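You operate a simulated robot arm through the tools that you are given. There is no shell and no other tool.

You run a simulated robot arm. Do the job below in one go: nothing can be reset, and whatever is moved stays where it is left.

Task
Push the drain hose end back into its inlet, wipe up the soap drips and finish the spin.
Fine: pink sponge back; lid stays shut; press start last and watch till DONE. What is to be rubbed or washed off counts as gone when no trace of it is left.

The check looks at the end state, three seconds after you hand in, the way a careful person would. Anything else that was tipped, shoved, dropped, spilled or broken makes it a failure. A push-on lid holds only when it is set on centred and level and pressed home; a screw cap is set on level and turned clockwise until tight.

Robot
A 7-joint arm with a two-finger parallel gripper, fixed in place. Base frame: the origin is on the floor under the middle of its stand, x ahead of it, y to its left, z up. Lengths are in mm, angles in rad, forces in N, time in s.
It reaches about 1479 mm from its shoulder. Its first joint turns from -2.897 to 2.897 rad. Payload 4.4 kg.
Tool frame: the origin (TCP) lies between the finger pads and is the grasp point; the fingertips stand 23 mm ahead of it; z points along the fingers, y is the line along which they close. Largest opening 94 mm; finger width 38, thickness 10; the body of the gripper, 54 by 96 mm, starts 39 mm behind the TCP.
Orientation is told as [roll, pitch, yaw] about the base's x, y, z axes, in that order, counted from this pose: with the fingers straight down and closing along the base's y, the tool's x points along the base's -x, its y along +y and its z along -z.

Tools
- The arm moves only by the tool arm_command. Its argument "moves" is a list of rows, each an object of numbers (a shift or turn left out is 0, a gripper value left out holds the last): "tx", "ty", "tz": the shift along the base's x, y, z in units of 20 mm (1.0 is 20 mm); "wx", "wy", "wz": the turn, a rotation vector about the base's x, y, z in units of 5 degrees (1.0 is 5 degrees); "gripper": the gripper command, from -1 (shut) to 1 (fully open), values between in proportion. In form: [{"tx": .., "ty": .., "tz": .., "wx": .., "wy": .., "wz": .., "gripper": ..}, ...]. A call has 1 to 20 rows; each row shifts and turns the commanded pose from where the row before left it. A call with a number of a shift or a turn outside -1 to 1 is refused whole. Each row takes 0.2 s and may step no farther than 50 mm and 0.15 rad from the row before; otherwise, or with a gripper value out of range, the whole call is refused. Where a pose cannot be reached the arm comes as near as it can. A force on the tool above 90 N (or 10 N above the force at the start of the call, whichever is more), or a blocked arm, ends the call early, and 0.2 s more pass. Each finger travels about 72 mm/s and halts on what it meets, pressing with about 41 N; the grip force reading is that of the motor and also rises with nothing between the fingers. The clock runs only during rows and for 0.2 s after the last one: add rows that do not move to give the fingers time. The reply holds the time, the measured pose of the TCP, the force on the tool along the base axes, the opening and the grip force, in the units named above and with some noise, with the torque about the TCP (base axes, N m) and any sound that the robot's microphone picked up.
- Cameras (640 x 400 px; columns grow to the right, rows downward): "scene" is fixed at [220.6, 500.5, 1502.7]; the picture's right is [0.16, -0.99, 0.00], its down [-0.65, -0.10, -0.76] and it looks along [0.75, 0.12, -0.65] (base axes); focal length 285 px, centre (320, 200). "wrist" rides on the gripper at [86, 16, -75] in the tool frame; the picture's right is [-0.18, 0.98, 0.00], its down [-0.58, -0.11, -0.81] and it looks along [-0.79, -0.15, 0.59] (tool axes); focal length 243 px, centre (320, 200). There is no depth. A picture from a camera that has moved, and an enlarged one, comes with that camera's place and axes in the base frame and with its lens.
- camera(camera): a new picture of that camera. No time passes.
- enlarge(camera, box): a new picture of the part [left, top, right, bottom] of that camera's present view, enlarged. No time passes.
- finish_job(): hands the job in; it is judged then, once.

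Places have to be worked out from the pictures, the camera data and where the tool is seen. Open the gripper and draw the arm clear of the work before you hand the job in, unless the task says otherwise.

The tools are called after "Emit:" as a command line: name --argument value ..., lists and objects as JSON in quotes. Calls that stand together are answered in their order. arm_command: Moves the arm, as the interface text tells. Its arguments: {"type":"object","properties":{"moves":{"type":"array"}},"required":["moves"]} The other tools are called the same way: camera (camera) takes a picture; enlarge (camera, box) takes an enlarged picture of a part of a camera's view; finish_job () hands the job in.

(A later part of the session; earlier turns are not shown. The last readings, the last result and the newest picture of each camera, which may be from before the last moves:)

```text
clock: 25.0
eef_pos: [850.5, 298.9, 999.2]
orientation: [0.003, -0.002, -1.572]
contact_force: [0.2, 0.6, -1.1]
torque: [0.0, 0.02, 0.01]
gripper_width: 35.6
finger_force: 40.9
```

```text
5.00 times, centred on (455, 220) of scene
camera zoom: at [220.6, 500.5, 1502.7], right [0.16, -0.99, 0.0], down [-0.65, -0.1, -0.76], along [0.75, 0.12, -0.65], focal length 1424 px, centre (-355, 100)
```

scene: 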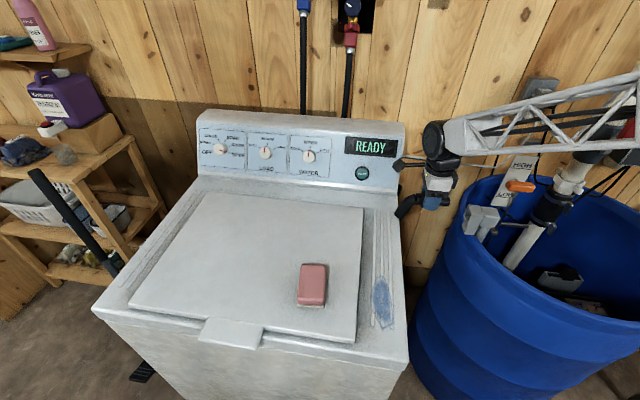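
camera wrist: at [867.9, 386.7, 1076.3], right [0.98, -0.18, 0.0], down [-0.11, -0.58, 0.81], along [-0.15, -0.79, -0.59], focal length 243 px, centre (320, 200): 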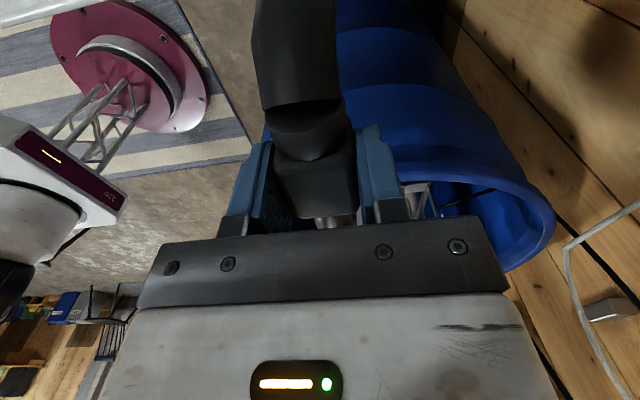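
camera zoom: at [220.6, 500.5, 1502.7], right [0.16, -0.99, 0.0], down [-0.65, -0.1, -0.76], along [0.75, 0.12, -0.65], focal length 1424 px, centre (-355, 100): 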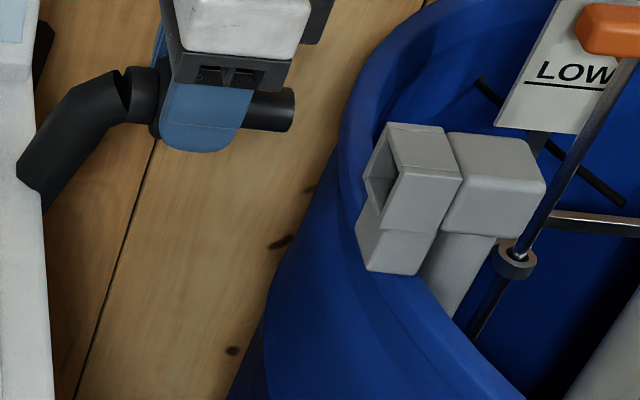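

The pipe tip in the scene view triangulates to [850, 246, 992], as predicted from the grip offsets. I'll lower so the pipe axis is at z≈951.5 and approach until the tip is about 28 mm before the socket face, then check the alignment.

Emit:
arm_command --moves '[{"tz": -0.4}, {"tz": -0.5}, {"tz": -0.5}, {"tz": -0.3, "ty": -0.3}, {"tz": -0.27, "ty": -0.4}, {"ty": -0.4}, {"ty": -0.4}, {"ty": 0}, {"ty": 0}]'

Emit:
enlarge --camera "scene" --box '[420, 190, 520, 260]'

Emit:
enlarge --camera "scene" --box '[440, 200, 500, 240]'

Emit:
camera --camera "wrist"

```text
clock: 27.0
eef_pos: [852.2, 268.5, 961.2]
orientation: [0.002, -0.001, -1.571]
contact_force: [0.1, -1.0, -0.4]
torque: [0.0, -0.01, -0.01]
gripper_width: 35.2
finger_force: 41.0
```

```text
5.71 times, centred on (470, 225) of scene
camera zoom: at [220.6, 500.5, 1502.7], right [0.16, -0.99, 0.0], down [-0.65, -0.1, -0.76], along [0.75, 0.12, -0.65], focal length 1627 px, centre (-537, 57)
```

zoom: 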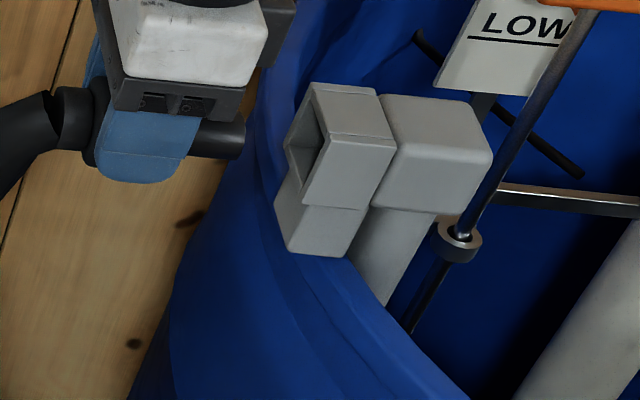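

```text
10.00 times, centred on (470, 220) of scene
camera zoom: at [220.6, 500.5, 1502.7], right [0.16, -0.99, 0.0], down [-0.65, -0.1, -0.76], along [0.75, 0.12, -0.65], focal length 2848 px, centre (-1180, 0)
```

zoom: 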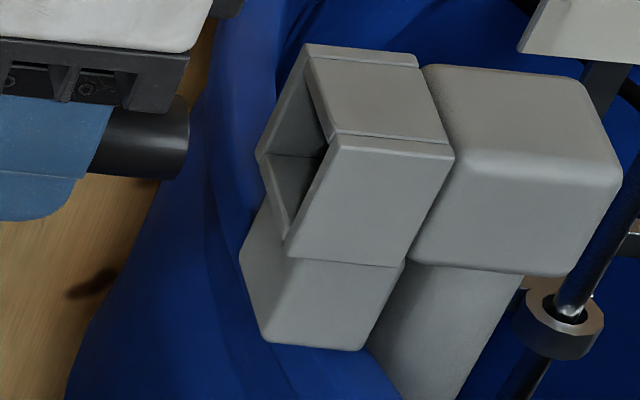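

```text
taken
camera wrist: at [868.0, 356.8, 1036.6], right [0.98, -0.18, 0.0], down [-0.11, -0.58, 0.81], along [-0.15, -0.79, -0.59], focal length 243 px, centre (320, 200)
```

wrist: 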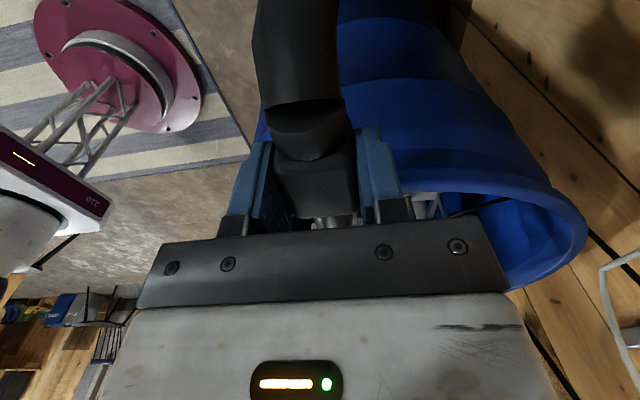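

Comparing predicted and observed pixels, the tip and socket centre line up along y within about 1 mm. I'll advance slowly so the tip just enters the socket, then read the forces.

Emit:
arm_command --moves '[{"tx": -0.04, "ty": -0.3}, {"ty": -0.3}, {"ty": -0.3}, {"ty": -0.3}, {"ty": -0.25}, {"ty": -0.25}, {"ty": 0}]'

Emit:
enlarge --camera "scene" --box '[440, 200, 500, 240]'

```text
clock: 28.6
eef_pos: [850.1, 233.4, 959.3]
orientation: [0.0, -0.001, -1.57]
contact_force: [-0.6, -0.1, -1.8]
torque: [0.0, -0.01, 0.01]
gripper_width: 35.6
finger_force: 41.0
```

```text
10.00 times, centred on (470, 220) of scene
camera zoom: at [220.6, 500.5, 1502.7], right [0.16, -0.99, 0.0], down [-0.65, -0.1, -0.76], along [0.75, 0.12, -0.65], focal length 2848 px, centre (-1180, 0)
```

zoom: 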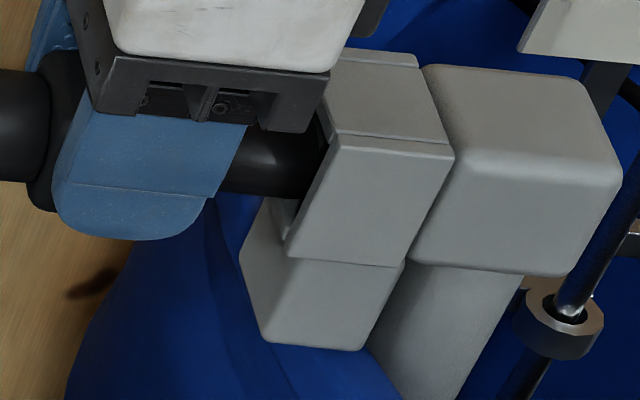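

The pipe is entering the mouth without any contact force. I'll continue pushing in slowly.

Emit:
arm_command --moves '[{"ty": -0.2}, {"ty": -0.2}, {"ty": -0.2}, {"ty": -0.15}, {"ty": -0.1}, {"ty": 0}]'

Emit:
enlarge --camera "scene" --box '[440, 200, 500, 240]'

```text
clock: 30.0
eef_pos: [850.5, 218.1, 958.6]
orientation: [0.001, 0.0, -1.571]
contact_force: [-0.7, -0.5, -1.6]
torque: [-0.03, -0.02, 0.02]
gripper_width: 35.5
finger_force: 41.2
```

```text
10.00 times, centred on (470, 220) of scene
camera zoom: at [220.6, 500.5, 1502.7], right [0.16, -0.99, 0.0], down [-0.65, -0.1, -0.76], along [0.75, 0.12, -0.65], focal length 2848 px, centre (-1180, 0)
```

zoom: 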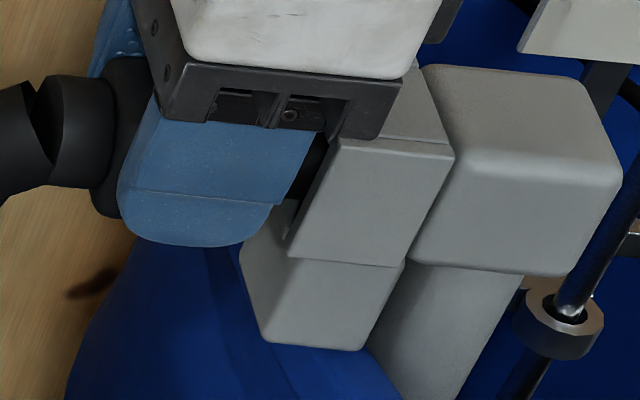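

No resistance yet, and roughly 7 mm remains until the block meets the socket face. I'll push on in 2 mm steps, watching the force.

Emit:
arm_command --moves '[{"ty": -0.1}, {"ty": -0.1}, {"ty": -0.1}, {"ty": 0}]'

Emit:
enlarge --camera "scene" --box '[440, 200, 500, 240]'

Emit:
camera --camera "wrist"

```text
clock: 31.0
eef_pos: [849.9, 209.3, 959.2]
orientation: [0.001, -0.002, -1.57]
contact_force: [-1.4, 5.2, 1.7]
torque: [0.12, 0.03, 0.03]
gripper_width: 35.7
finger_force: 40.7
```

```text
10.00 times, centred on (470, 220) of scene
camera zoom: at [220.6, 500.5, 1502.7], right [0.16, -0.99, 0.0], down [-0.65, -0.1, -0.76], along [0.75, 0.12, -0.65], focal length 2848 px, centre (-1180, 0)
```

zoom: 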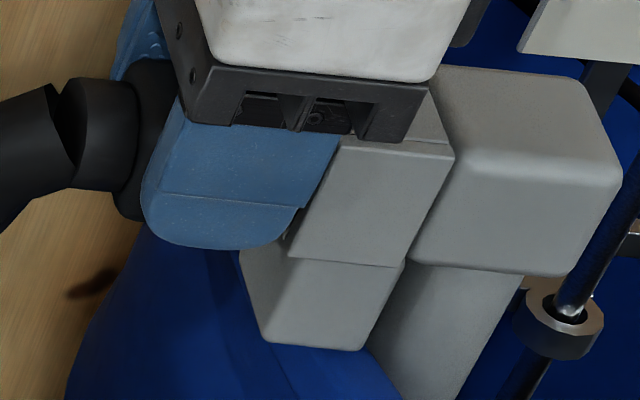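

```text
taken
camera wrist: at [867.0, 299.3, 1035.6], right [0.98, -0.18, 0.0], down [-0.11, -0.58, 0.81], along [-0.15, -0.79, -0.59], focal length 243 px, centre (320, 200)
```

wrist: 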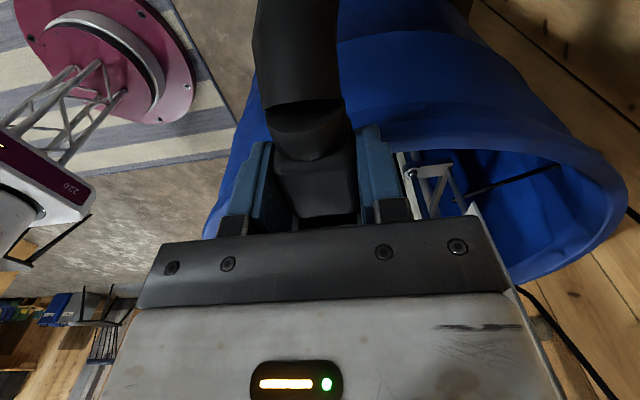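

A 5 N reaction along +y shows the block has reached the socket. I'll press another couple of millimetres to seat it and check that it stops.

Emit:
arm_command --moves '[{"ty": -0.08}, {"ty": -0.08}, {"ty": 0}]'

Emit:
enlarge --camera "scene" --box '[440, 200, 500, 240]'

```text
clock: 31.8
eef_pos: [850.4, 206.9, 959.1]
orientation: [0.0, -0.003, -1.571]
contact_force: [4.0, 4.6, -5.4]
torque: [0.14, -0.08, -0.01]
gripper_width: 35.6
finger_force: 40.6
```

```text
10.00 times, centred on (470, 220) of scene
camera zoom: at [220.6, 500.5, 1502.7], right [0.16, -0.99, 0.0], down [-0.65, -0.1, -0.76], along [0.75, 0.12, -0.65], focal length 2848 px, centre (-1180, 0)
```

zoom: 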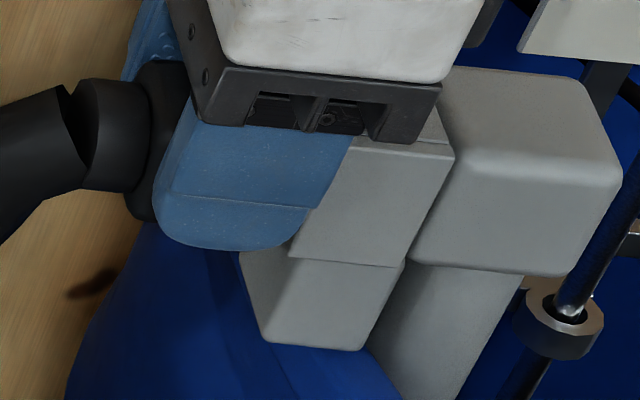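

The block followed the fingers inward. I'll zoom in closely on the junction to judge whether it is fully seated.

Emit:
enlarge --camera "scene" --box '[448, 202, 488, 232]'

Emit:
enlarge --camera "wrist" --box '[230, 80, 470, 240]'

```text
13.33 times, centred on (468, 217) of scene
camera zoom: at [220.6, 500.5, 1502.7], right [0.16, -0.99, 0.0], down [-0.65, -0.1, -0.76], along [0.75, 0.12, -0.65], focal length 3797 px, centre (-1653, -27)
```

zoom: 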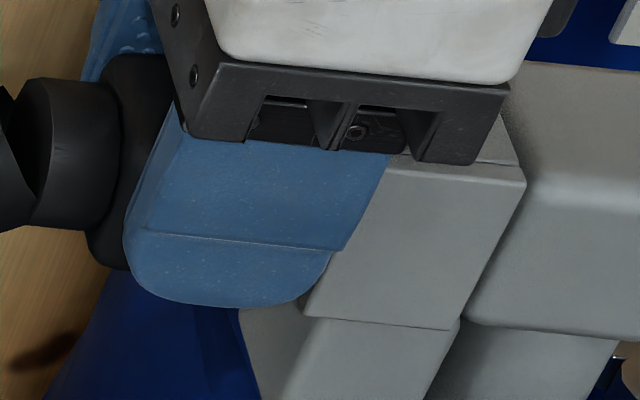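

```text
2.50 times, centred on (350, 160) of wrist
camera zoom: at [866.8, 296.3, 1035.8], right [0.98, -0.18, 0.0], down [-0.11, -0.58, 0.81], along [-0.15, -0.79, -0.59], focal length 606 px, centre (245, 300)
```

zoom: 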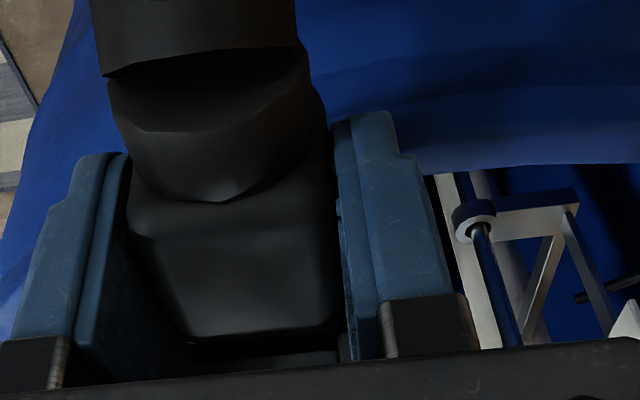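

The block back edge sits where a slip-free grip predicts, so the pipe is fully in and the block is at or near the socket face. I'll press slightly more to see whether a firm stop shows in the force.

Emit:
arm_command --moves '[{"ty": -0.06}, {"ty": 0}]'

Emit:
enlarge --camera "scene" --box '[448, 202, 488, 232]'

```text
clock: 32.4
eef_pos: [850.2, 206.9, 959.7]
orientation: [0.002, -0.001, -1.571]
contact_force: [10.9, 18.1, -9.9]
torque: [0.16, -0.1, 0.13]
gripper_width: 35.5
finger_force: 41.4
```

```text
13.33 times, centred on (468, 217) of scene
camera zoom: at [220.6, 500.5, 1502.7], right [0.16, -0.99, 0.0], down [-0.65, -0.1, -0.76], along [0.75, 0.12, -0.65], focal length 3797 px, centre (-1653, -27)
```

zoom: 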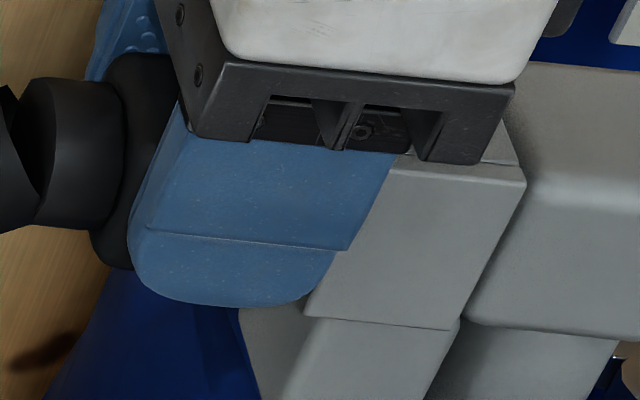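

The force jumped to 18 N along y with no more motion, so it is firmly seated against a stop. I'll open the fingers partway and check that the hose end stays in.

Emit:
arm_command --moves '[{"gripper": -0.5}, {"gripper": 0.0}, {"gripper": 0.2}, {"gripper": 0.2}, {"gripper": 0.2}]'

Emit:
enlarge --camera "scene" --box '[440, 195, 500, 240]'

Emit:
camera --camera "wrist"

```text
clock: 33.6
eef_pos: [849.8, 206.5, 958.8]
orientation: [0.002, -0.002, -1.573]
contact_force: [0.6, -0.2, 0.5]
torque: [0.0, -0.01, -0.02]
gripper_width: 56.2
finger_force: 0.1
```

```text
8.89 times, centred on (470, 218) of scene
camera zoom: at [220.6, 500.5, 1502.7], right [0.16, -0.99, 0.0], down [-0.65, -0.1, -0.76], along [0.75, 0.12, -0.65], focal length 2531 px, centre (-1013, 44)
```

zoom: 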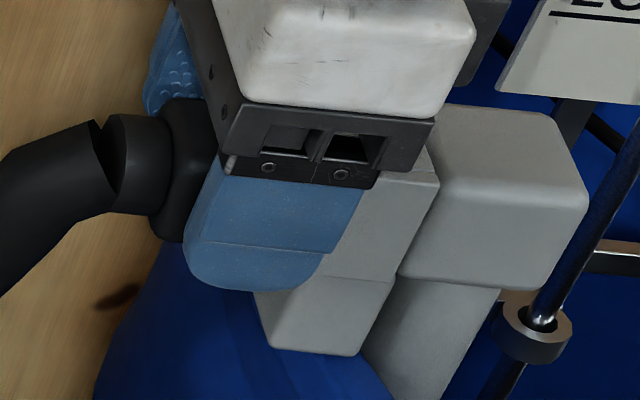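

```text
taken
camera wrist: at [866.5, 294.9, 1036.4], right [0.98, -0.18, 0.0], down [-0.11, -0.58, 0.81], along [-0.15, -0.79, -0.59], focal length 243 px, centre (320, 200)
```

wrist: 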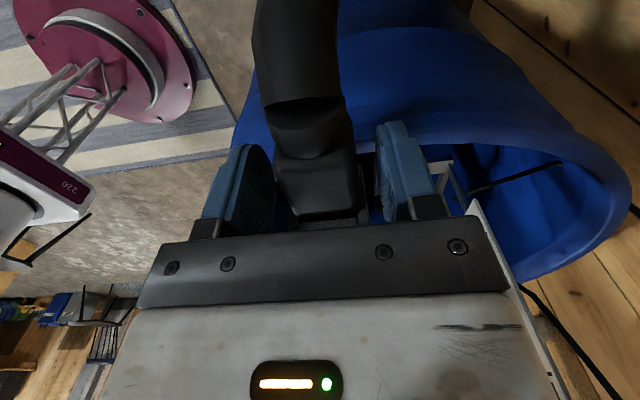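

The hose end holds its position with the fingers open. I'll raise the gripper straight up to clear it and look at the joint.

Emit:
arm_command --moves '[{"tz": 0.3, "gripper": 0.2}, {"tz": 0.5}, {"tz": 0.7}, {"tz": 0.8}, {"tz": 1}, {"tz": 1}, {"tz": 1}, {"tz": 1}, {"tz": 1}, {"tz": 1}, {"tz": 0}]'

Emit:
enlarge --camera "scene" --box '[430, 195, 500, 245]'

Emit:
camera --camera "wrist"

Emit:
camera --camera "scene"

```text
clock: 36.0
eef_pos: [851.6, 205.9, 1126.4]
orientation: [0.002, -0.001, -1.571]
contact_force: [0.1, 0.4, 0.1]
torque: [0.01, 0.03, -0.02]
gripper_width: 56.1
finger_force: 0.0
```

```text
8.00 times, centred on (465, 220) of scene
camera zoom: at [220.6, 500.5, 1502.7], right [0.16, -0.99, 0.0], down [-0.65, -0.1, -0.76], along [0.75, 0.12, -0.65], focal length 2278 px, centre (-840, 40)
```

zoom: 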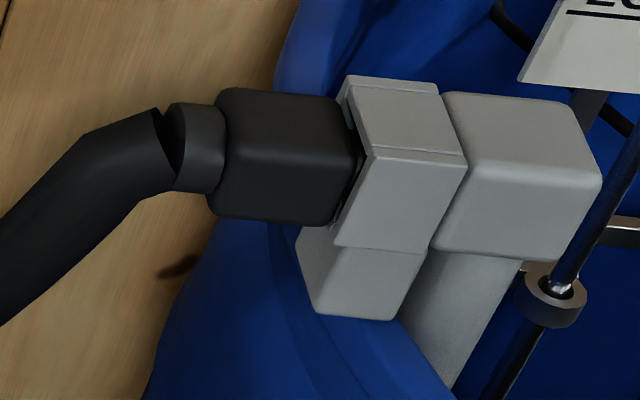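

```text
taken
camera wrist: at [867.8, 294.0, 1202.7], right [0.98, -0.18, 0.0], down [-0.11, -0.58, 0.81], along [-0.15, -0.79, -0.59], focal length 243 px, centre (320, 200)
```

wrist: 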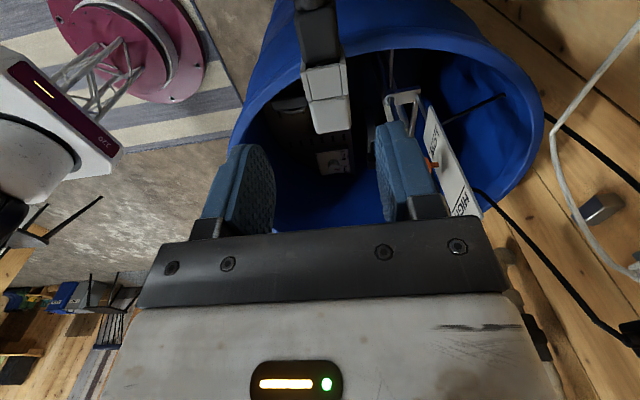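

```text
taken
```

scene: 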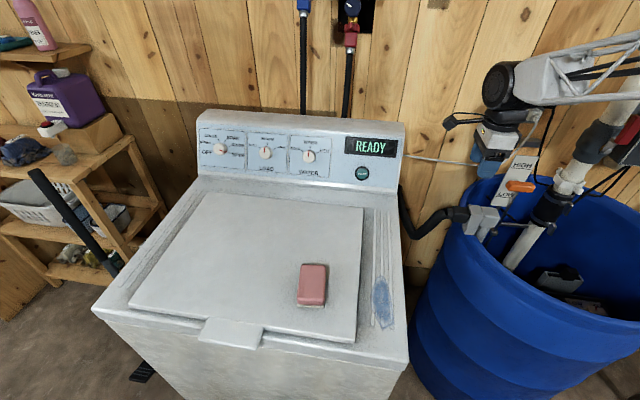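

The hose now runs from the washer's rear to the inlet and holds. I'll zoom in on the joint from both cameras to check for a remaining gap.

Emit:
enlarge --camera "scene" --box '[458, 202, 490, 230]'

Emit:
enlarge --camera "wrist" --box '[290, 0, 370, 140]'

Emit:
enlarge --camera "wrist" --box '[296, 40, 360, 90]'

```text
14.29 times, centred on (474, 216) of scene
camera zoom: at [220.6, 500.5, 1502.7], right [0.16, -0.99, 0.0], down [-0.65, -0.1, -0.76], along [0.75, 0.12, -0.65], focal length 4068 px, centre (-1880, -29)
```

zoom: 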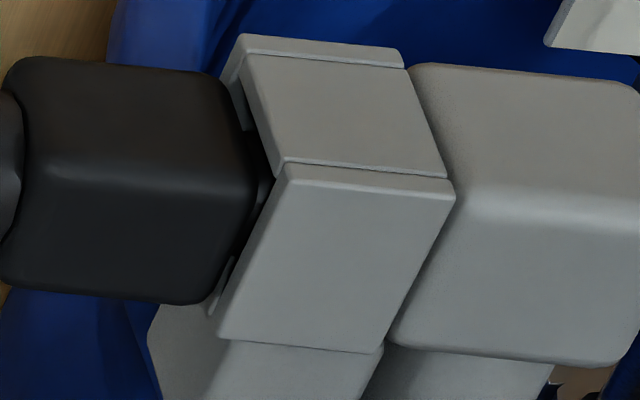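

```text
2.86 times, centred on (330, 70) of wrist
camera zoom: at [867.8, 294.0, 1202.7], right [0.98, -0.18, 0.0], down [-0.11, -0.58, 0.81], along [-0.15, -0.79, -0.59], focal length 693 px, centre (291, 571)
```

zoom: 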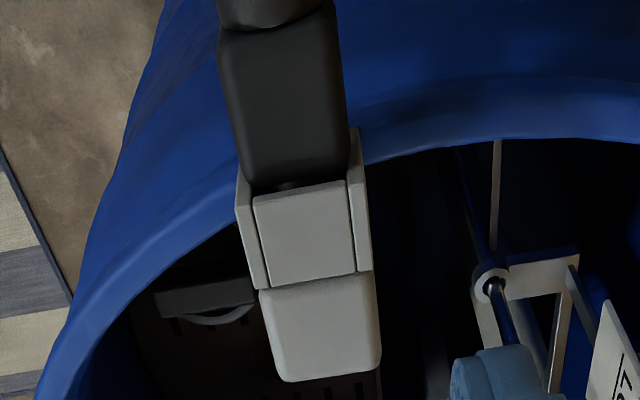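

```text
8.00 times, centred on (328, 65) of wrist
camera zoom: at [867.8, 294.0, 1202.7], right [0.98, -0.18, 0.0], down [-0.11, -0.58, 0.81], along [-0.15, -0.79, -0.59], focal length 1941 px, centre (256, 1280)
```

zoom: 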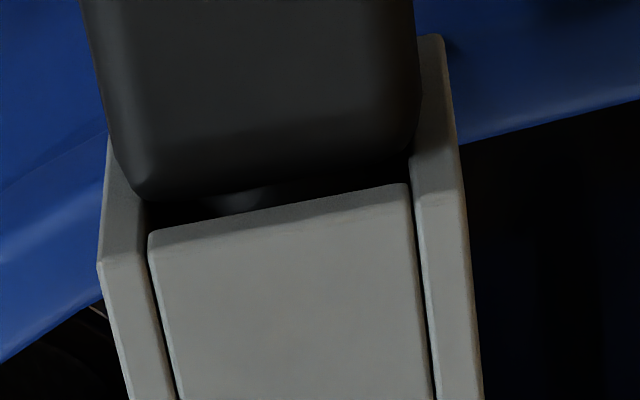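

The joint shows only a 1–2 mm shadow gap, but my fingers' front edges were about level with the socket walls, so the stop could have been the fingers rather than the block. I'll regrip about 7 mm further back on the block and press again to make sure it is home.

Emit:
arm_command --moves '[{"ty": 0.2, "tz": -0.5, "tx": -0.05, "gripper": 0.2}, {"ty": 0.15, "tz": -1}, {"tz": -1}, {"tz": -1}, {"tz": -1}, {"tz": -1}, {"tz": -1}, {"tz": -0.8}, {"tz": -0.6}, {"tz": -0.4}, {"tz": 0}, {"tz": 0}]'

Emit:
camera --camera "wrist"

Emit:
enlarge --camera "scene" --box '[430, 195, 500, 245]'

```text
clock: 38.6
eef_pos: [848.6, 211.8, 957.9]
orientation: [0.002, -0.001, -1.571]
contact_force: [-0.2, 0.1, -0.1]
torque: [0.0, -0.01, 0.02]
gripper_width: 56.3
finger_force: 0.0
```

```text
taken
camera wrist: at [865.4, 301.1, 1035.3], right [0.98, -0.18, 0.0], down [-0.11, -0.58, 0.81], along [-0.15, -0.79, -0.59], focal length 243 px, centre (320, 200)
```

wrist: 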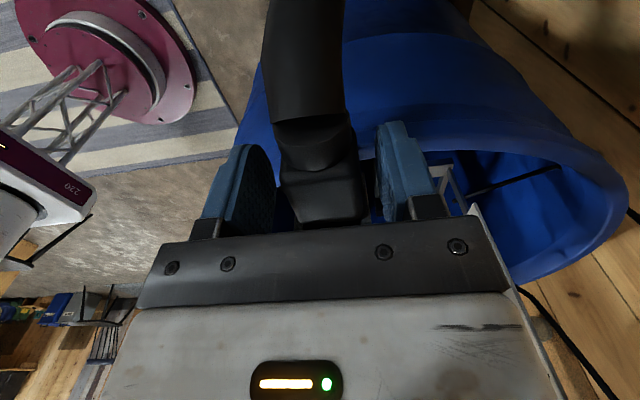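

```text
8.00 times, centred on (465, 220) of scene
camera zoom: at [220.6, 500.5, 1502.7], right [0.16, -0.99, 0.0], down [-0.65, -0.1, -0.76], along [0.75, 0.12, -0.65], focal length 2278 px, centre (-840, 40)
```

zoom: 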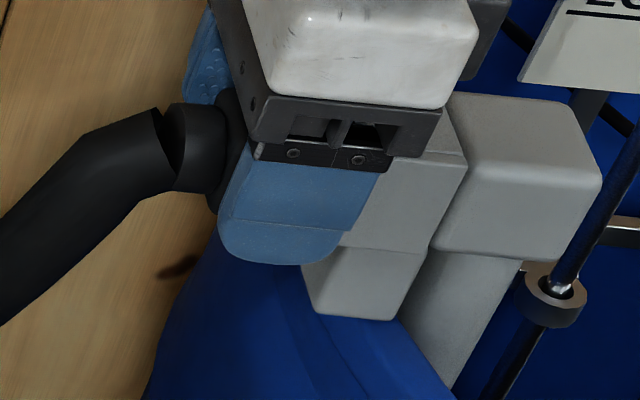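

Position is good, with x about 1.5 mm low. I'll correct x, close on the block, and push toward the socket in small steps.

Emit:
arm_command --moves '[{"tx": 0.08, "gripper": 0.2}, {"gripper": -1}, {"gripper": -1}, {"gripper": -1}, {"ty": -0.06}, {"ty": -0.06}, {"ty": 0}]'

Emit:
enlarge --camera "scene" --box '[430, 195, 500, 245]'

```text
clock: 40.2
eef_pos: [850.6, 213.5, 958.7]
orientation: [0.0, -0.002, -1.567]
contact_force: [-0.4, 55.5, -11.6]
torque: [0.53, -0.04, -0.04]
gripper_width: 35.4
finger_force: 41.1
```

```text
8.00 times, centred on (465, 220) of scene
camera zoom: at [220.6, 500.5, 1502.7], right [0.16, -0.99, 0.0], down [-0.65, -0.1, -0.76], along [0.75, 0.12, -0.65], focal length 2278 px, centre (-840, 40)
```

zoom: 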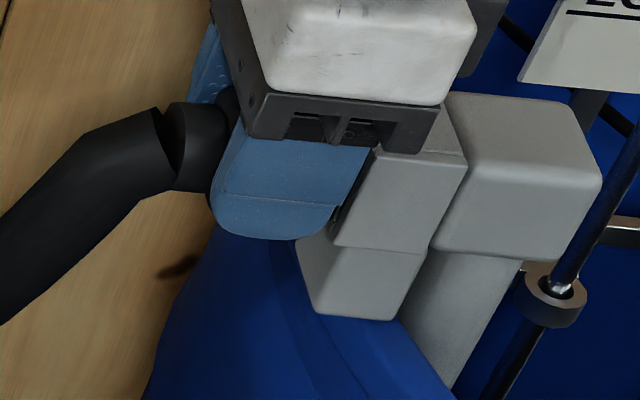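

The force rose to 55 N with no movement, so the hose end is firmly home. I'll release and raise clear.

Emit:
arm_command --moves '[{"ty": 0.1, "gripper": -1}, {"gripper": -0.3}, {"gripper": 0.2}, {"gripper": 0.2}, {"gripper": 0.2}, {"tz": 0.4}, {"tz": 0.6}, {"tz": 0.8}, {"tz": 1}, {"tz": 1}, {"tz": 1}, {"tz": 1}, {"tz": 1}, {"tz": 1}, {"tz": 1}, {"tz": 1}, {"tz": 0}]'

Emit:
enlarge --camera "scene" --box '[390, 185, 500, 255]'

Emit:
enlarge --camera "wrist" --box '[290, 0, 370, 140]'

```text
clock: 43.8
eef_pos: [852.5, 213.6, 1154.1]
orientation: [0.0, -0.001, -1.573]
contact_force: [-0.7, -0.8, -0.4]
torque: [-0.04, 0.0, 0.04]
gripper_width: 56.3
finger_force: 0.1
```

```text
5.71 times, centred on (445, 220) of scene
camera zoom: at [220.6, 500.5, 1502.7], right [0.16, -0.99, 0.0], down [-0.65, -0.1, -0.76], along [0.75, 0.12, -0.65], focal length 1627 px, centre (-394, 86)
```

zoom: 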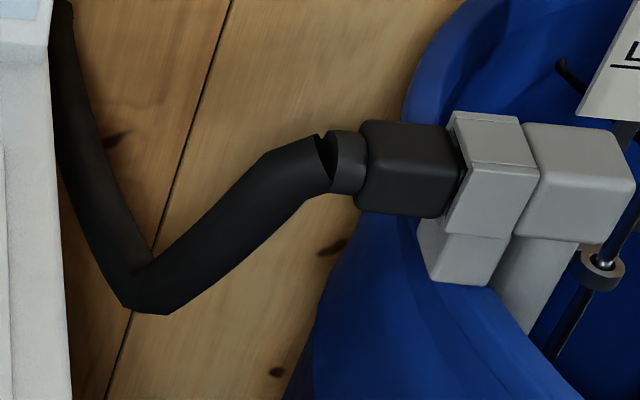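

```text
2.86 times, centred on (330, 70) of wrist
camera zoom: at [868.8, 301.2, 1230.6], right [0.98, -0.18, 0.0], down [-0.11, -0.58, 0.81], along [-0.15, -0.79, -0.59], focal length 693 px, centre (291, 571)
```

zoom: 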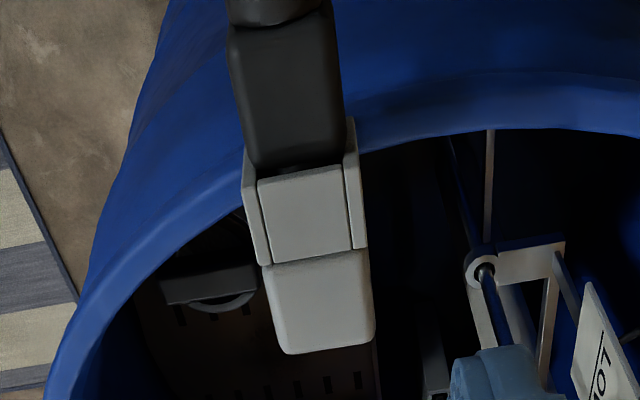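

The hose is seated and stays put. Next is the sponge: I'll turn the tool back to yaw 0, with the fingers closing along y, and move above the sponge to measure it.

Emit:
arm_command --moves '[{"tx": -0.79, "ty": 0.99, "wz": 1, "gripper": 1}, {"tx": -0.79, "ty": 0.99, "wz": 1}, {"tx": -0.79, "ty": 0.99, "wz": 1}, {"tx": -0.79, "ty": 0.99, "wz": 1}, {"tx": -0.79, "ty": 0.99, "wz": 1}, {"tx": -0.79, "ty": 0.99, "wz": 1}, {"tx": -0.79, "ty": 0.99, "wz": 1}, {"tx": -0.79, "ty": 0.99, "wz": 1}, {"tx": -0.79, "ty": 0.99, "wz": 1}, {"tx": -0.79, "ty": 0.99, "wz": 1}, {"tx": -0.79, "ty": 0.99, "wz": 1}, {"tx": -0.79, "ty": 0.99, "wz": 1}, {"tx": -0.79, "ty": 0.99, "wz": 1}, {"tx": -0.79, "ty": 0.99, "wz": 1}, {"tx": -0.79, "ty": 0.99, "wz": 1}, {"tx": -0.79, "ty": 0.99, "wz": 1}, {"tx": -0.79, "ty": 0.99, "wz": 1}, {"tx": -0.79, "ty": 0.99, "wz": 1}, {"tx": 0}, {"tx": 0}]'

Emit:
camera --camera "wrist"

Emit:
camera --camera "scene"

```text
clock: 48.0
eef_pos: [566.5, 568.0, 1152.1]
orientation: [0.002, 0.001, 0.0]
contact_force: [-0.2, 0.5, -0.3]
torque: [0.0, -0.01, -0.01]
gripper_width: 94.1
finger_force: 0.0
```

```text
taken
camera wrist: at [481.4, 586.2, 1229.4], right [0.18, 0.98, 0.0], down [0.58, -0.11, 0.81], along [0.79, -0.15, -0.59], focal length 243 px, centre (320, 200)
```

wrist: 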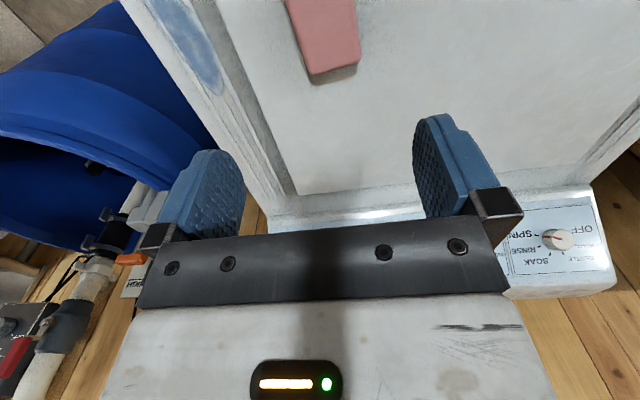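

```text
taken
```

scene: 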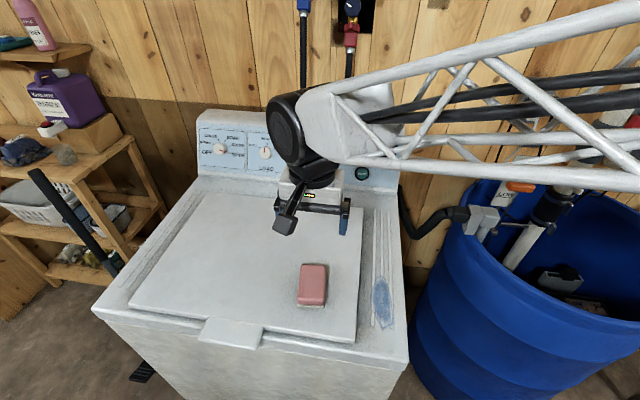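

The sponge is at the top edge of the wrist view. I'll move back 80 mm in x so it is wholly visible for measuring.

Emit:
arm_command --moves '[{"tx": -1}, {"tx": -1}, {"tx": -1}, {"tx": -1}, {"tx": 0}]'

Emit:
camera --camera "wrist"

Emit:
enlarge --camera "wrist" --box '[260, 0, 420, 150]'

Emit:
enlarge --camera "scene" --box '[280, 250, 344, 320]'

```text
clock: 49.2
eef_pos: [485.3, 568.3, 1155.6]
orientation: [0.002, -0.002, 0.0]
contact_force: [-0.8, 0.6, -0.6]
torque: [0.0, 0.0, 0.01]
gripper_width: 93.9
finger_force: 0.0
```

```text
taken
camera wrist: at [399.3, 587.0, 1231.9], right [0.18, 0.98, 0.0], down [0.58, -0.11, 0.81], along [0.79, -0.15, -0.59], focal length 243 px, centre (320, 200)
```

wrist: 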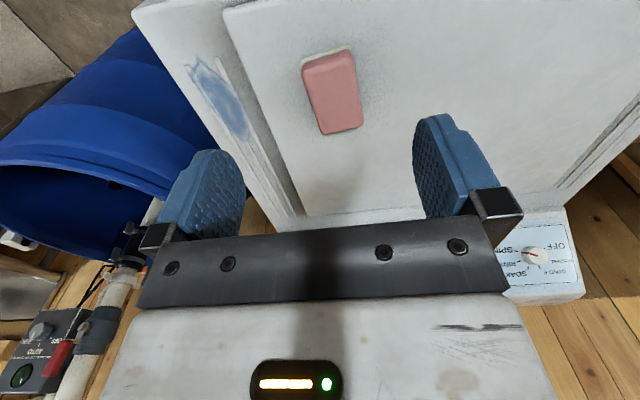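

```text
2.67 times, centred on (340, 75) of wrist
camera zoom: at [399.3, 587.0, 1231.9], right [0.18, 0.98, 0.0], down [0.58, -0.11, 0.81], along [0.79, -0.15, -0.59], focal length 647 px, centre (267, 533)
```

zoom: 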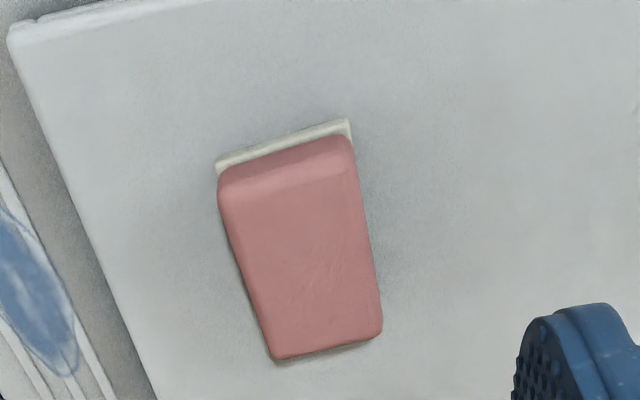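

```text
5.71 times, centred on (312, 285) of scene
camera zoom: at [220.6, 500.5, 1502.7], right [0.16, -0.99, 0.0], down [-0.65, -0.1, -0.76], along [0.75, 0.12, -0.65], focal length 1627 px, centre (366, -286)
```

zoom: 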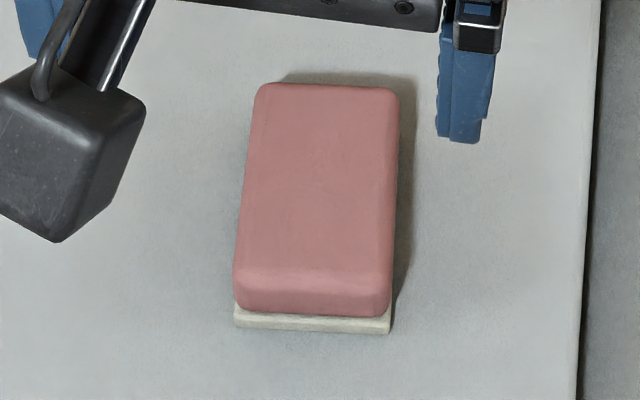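

The sponge measures about 93 × 58 × 32 mm, centred near [572, 575.5] on the lid (z≈924), with its long axis turned about +6° from x. I'll align the gripper's yaw with it and go down to z≈1010 above its centre.

Emit:
arm_command --moves '[{"tx": 0.54, "ty": 0.045, "tz": -0.9, "wz": 0.63, "gripper": 1}, {"tx": 0.54, "ty": 0.045, "tz": -0.9, "wz": 0.63}, {"tx": 0.54, "ty": 0.045, "tz": -0.9}, {"tx": 0.54, "ty": 0.045, "tz": -0.9}, {"tx": 0.54, "ty": 0.045, "tz": -0.9}, {"tx": 0.54, "ty": 0.045, "tz": -0.9}, {"tx": 0.54, "ty": 0.045, "tz": -0.9}, {"tx": 0.54, "ty": 0.045, "tz": -0.9}, {"tx": 0}, {"tx": 0}]'

Emit:
camera --camera "wrist"

Emit:
enlarge --camera "wrist" --box '[220, 40, 440, 220]'

Emit:
enlarge --camera "scene" --box '[260, 220, 370, 320]'

```text
clock: 51.4
eef_pos: [573.2, 576.3, 1012.9]
orientation: [0.002, 0.0, 0.11]
contact_force: [0.5, -0.5, 0.7]
torque: [0.01, 0.02, -0.02]
gripper_width: 93.9
finger_force: 0.1
```

```text
taken
camera wrist: at [485.7, 584.9, 1089.1], right [0.08, 1.0, 0.0], down [0.59, -0.05, 0.81], along [0.81, -0.06, -0.59], focal length 243 px, centre (320, 200)
```

wrist: 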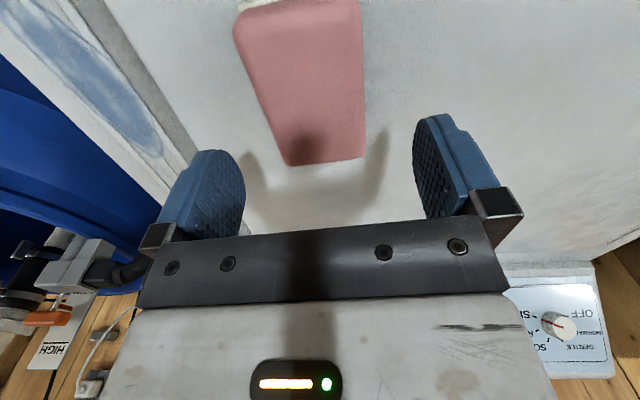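

```text
2.22 times, centred on (330, 130) of wrist
camera zoom: at [485.7, 584.9, 1089.1], right [0.08, 1.0, 0.0], down [0.59, -0.05, 0.81], along [0.81, -0.06, -0.59], focal length 539 px, centre (298, 356)
```

zoom: 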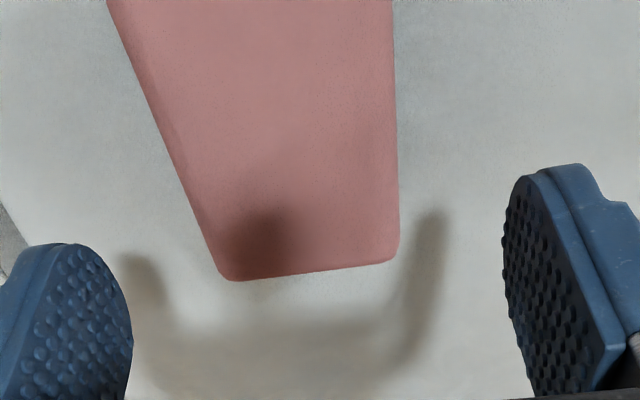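

```text
4.00 times, centred on (315, 270) of scene
camera zoom: at [220.6, 500.5, 1502.7], right [0.16, -0.99, 0.0], down [-0.65, -0.1, -0.76], along [0.75, 0.12, -0.65], focal length 1139 px, centre (340, -80)
```

zoom: 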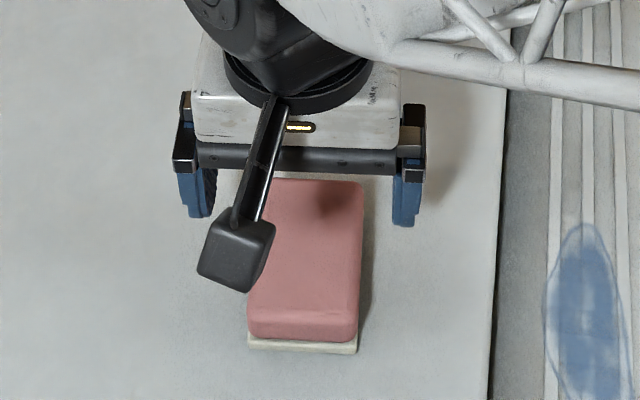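

The back edge confirms the sponge centre at about [572, 575] with 5–6° yaw. To fix the lid height I'll zoom on the lid's right edge in this wrist view.

Emit:
enlarge --camera "wrist" --box '[0, 0, 220, 150]'

Emit:
enlarge --camera "scene" --box '[330, 200, 420, 350]'

```text
2.67 times, centred on (110, 75) of wrist
camera zoom: at [485.7, 584.9, 1089.1], right [0.08, 1.0, 0.0], down [0.59, -0.05, 0.81], along [0.81, -0.06, -0.59], focal length 647 px, centre (880, 533)
```

zoom: 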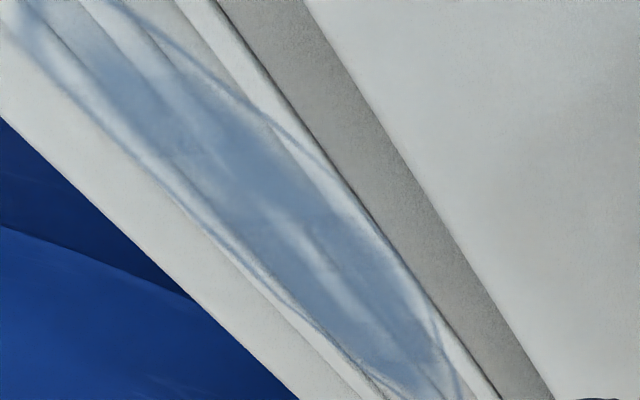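

```text
2.67 times, centred on (375, 275) of scene
camera zoom: at [220.6, 500.5, 1502.7], right [0.16, -0.99, 0.0], down [-0.65, -0.1, -0.76], along [0.75, 0.12, -0.65], focal length 759 px, centre (173, 0)
```

zoom: 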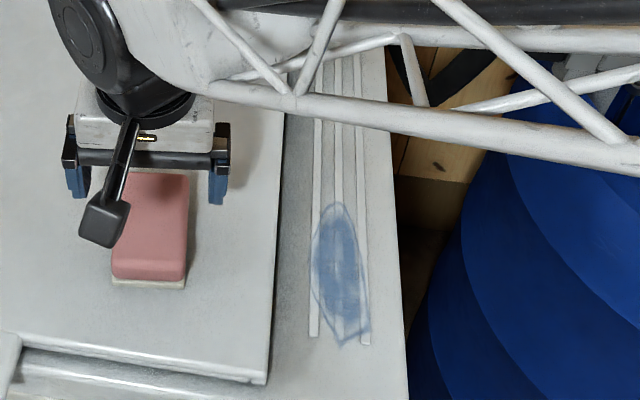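

The lid surface works out to z≈928 and the sponge top to about 960. I'll descend to TCP z≈956, which puts the fingertips about 5 mm above the lid, straddling the sponge.

Emit:
arm_command --moves '[{"ty": -0.06, "tz": -0.9, "gripper": 1}, {"tz": -0.9}, {"tz": -0.6}, {"tz": -0.4}, {"tz": 0}, {"tz": 0}]'

Emit:
camera --camera "wrist"

Emit:
enlarge --camera "scene" --box '[270, 240, 350, 310]'

```text
clock: 52.8
eef_pos: [573.6, 575.3, 957.6]
orientation: [0.003, -0.004, 0.109]
contact_force: [-12.7, -14.8, 47.6]
torque: [-2.84, 0.88, -0.44]
gripper_width: 94.3
finger_force: 0.5
```

```text
taken
camera wrist: at [485.7, 584.3, 1034.4], right [0.08, 1.0, 0.0], down [0.59, -0.05, 0.81], along [0.81, -0.06, -0.59], focal length 243 px, centre (320, 200)
```

wrist: 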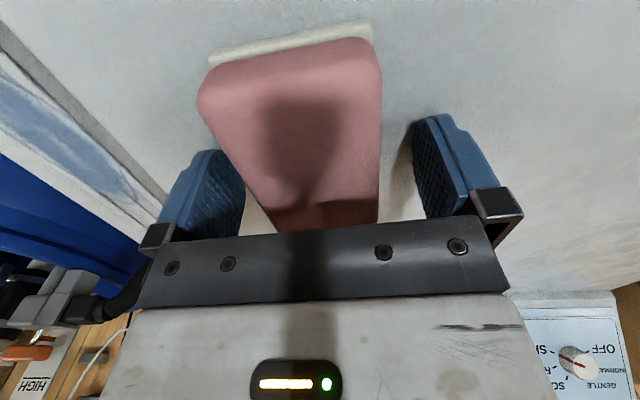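

```text
5.71 times, centred on (310, 275) of scene
camera zoom: at [220.6, 500.5, 1502.7], right [0.16, -0.99, 0.0], down [-0.65, -0.1, -0.76], along [0.75, 0.12, -0.65], focal length 1627 px, centre (377, -229)
```

zoom: 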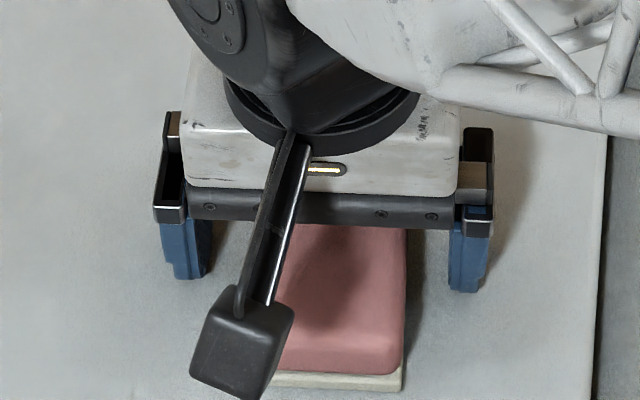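

A 48 N upward reaction with torque shows the −y fingertip is touching the lid, so the lid there is nearer z≈934. I'll back off upward right away until the force is gone.

Emit:
arm_command --moves '[{"tz": 0.15}, {"tz": 0.1}, {"tz": 0}]'

Emit:
camera --camera "scene"

Emit:
enlarge --camera "scene" --box '[270, 240, 350, 310]'

```text
clock: 53.6
eef_pos: [572.2, 574.7, 958.7]
orientation: [-0.001, 0.0, 0.109]
contact_force: [-0.6, -1.1, -0.3]
torque: [0.01, 0.0, 0.02]
gripper_width: 94.1
finger_force: 0.1
```

```text
taken
```

scene: 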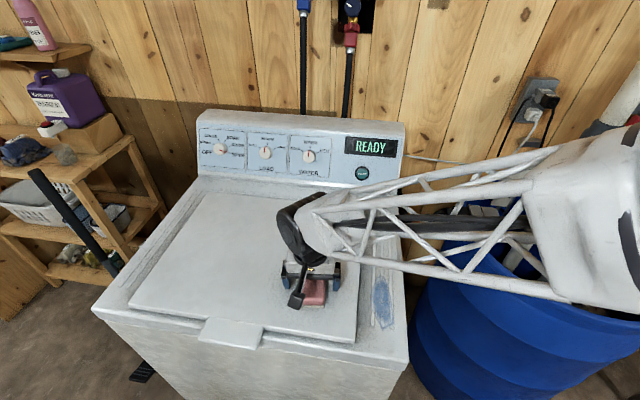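

```text
5.71 times, centred on (310, 275) of scene
camera zoom: at [220.6, 500.5, 1502.7], right [0.16, -0.99, 0.0], down [-0.65, -0.1, -0.76], along [0.75, 0.12, -0.65], focal length 1627 px, centre (377, -229)
```

zoom: 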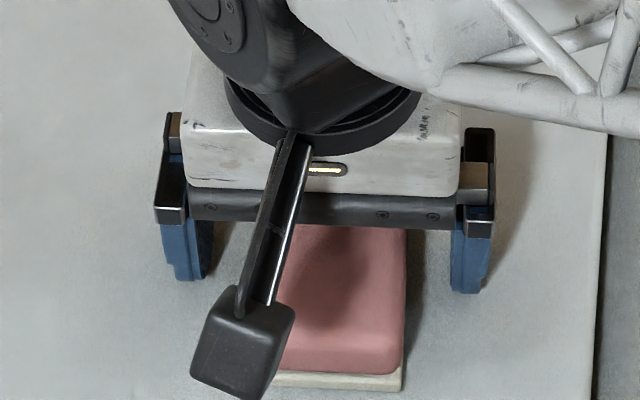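

The contact is gone at z≈958.7 and nothing moved. I'll raise about 1.5 mm more for clearance and close on the sponge gradually.

Emit:
arm_command --moves '[{"tz": 0.08, "gripper": 1}, {"gripper": 0.5}, {"gripper": 0.2}, {"gripper": -0.2}, {"gripper": -0.6}, {"gripper": -1}, {"gripper": -1}, {"gripper": -1}]'

Emit:
camera --camera "wrist"

Emit:
enlarge --camera "scene" --box '[270, 240, 350, 310]'

```text
clock: 55.4
eef_pos: [574.1, 576.1, 961.2]
orientation: [0.003, -0.002, 0.111]
contact_force: [0.2, 0.0, 0.3]
torque: [0.0, -0.01, 0.03]
gripper_width: 56.9
finger_force: 41.3
```

```text
taken
camera wrist: at [485.6, 583.9, 1038.6], right [0.08, 1.0, 0.0], down [0.59, -0.05, 0.81], along [0.81, -0.06, -0.59], focal length 243 px, centre (320, 200)
```

wrist: 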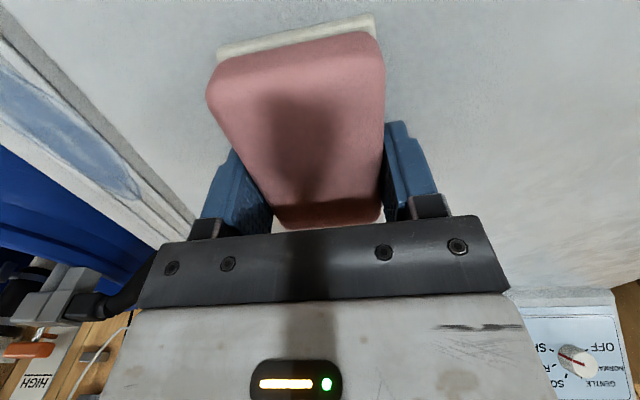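

```text
5.71 times, centred on (310, 275) of scene
camera zoom: at [220.6, 500.5, 1502.7], right [0.16, -0.99, 0.0], down [-0.65, -0.1, -0.76], along [0.75, 0.12, -0.65], focal length 1627 px, centre (377, -229)
```

zoom: 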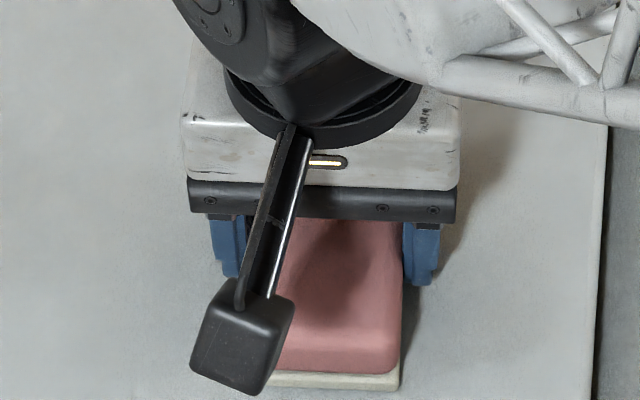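

The sponge is gripped at 56.9 mm, from TCP [573.5, 575.5, 961] at yaw 0.11, which is where it must be returned. I'll lift slowly and verify that it comes along.

Emit:
arm_command --moves '[{"tz": 0.1}, {"tz": 0.1}, {"tz": 0.15}, {"tz": 0.2}, {"tz": 0.25}, {"tz": 0}]'

Emit:
camera --camera "wrist"

Emit:
enlarge --camera "scene" --box '[270, 230, 350, 310]'

```text
clock: 56.8
eef_pos: [572.1, 574.9, 978.5]
orientation: [0.002, -0.003, 0.111]
contact_force: [0.2, -0.4, -0.2]
torque: [0.01, -0.01, 0.04]
gripper_width: 57.1
finger_force: 41.1
```

```text
taken
camera wrist: at [485.2, 583.8, 1054.7], right [0.08, 1.0, 0.0], down [0.59, -0.05, 0.81], along [0.81, -0.06, -0.59], focal length 243 px, centre (320, 200)
```

wrist: 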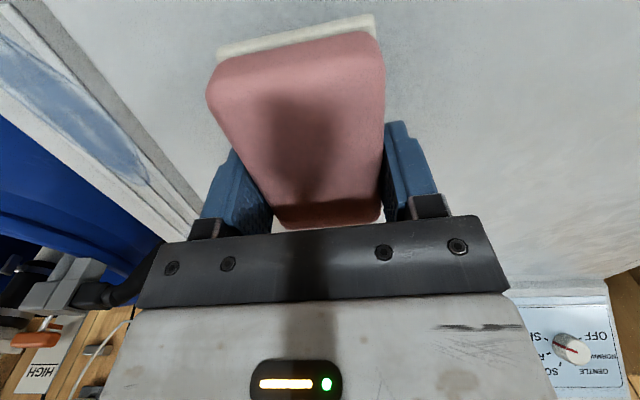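

```text
5.00 times, centred on (310, 270) of scene
camera zoom: at [220.6, 500.5, 1502.7], right [0.16, -0.99, 0.0], down [-0.65, -0.1, -0.76], along [0.75, 0.12, -0.65], focal length 1424 px, centre (370, -150)
```

zoom: 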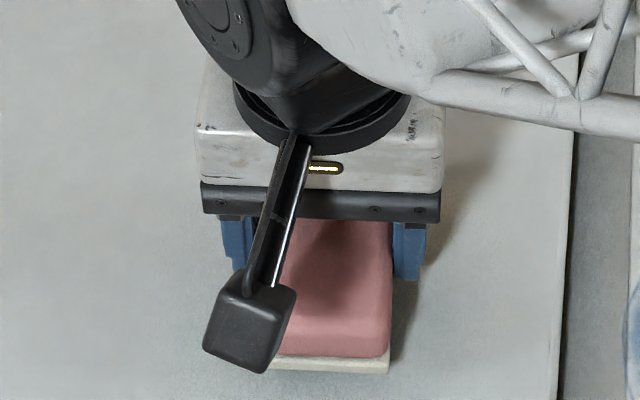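

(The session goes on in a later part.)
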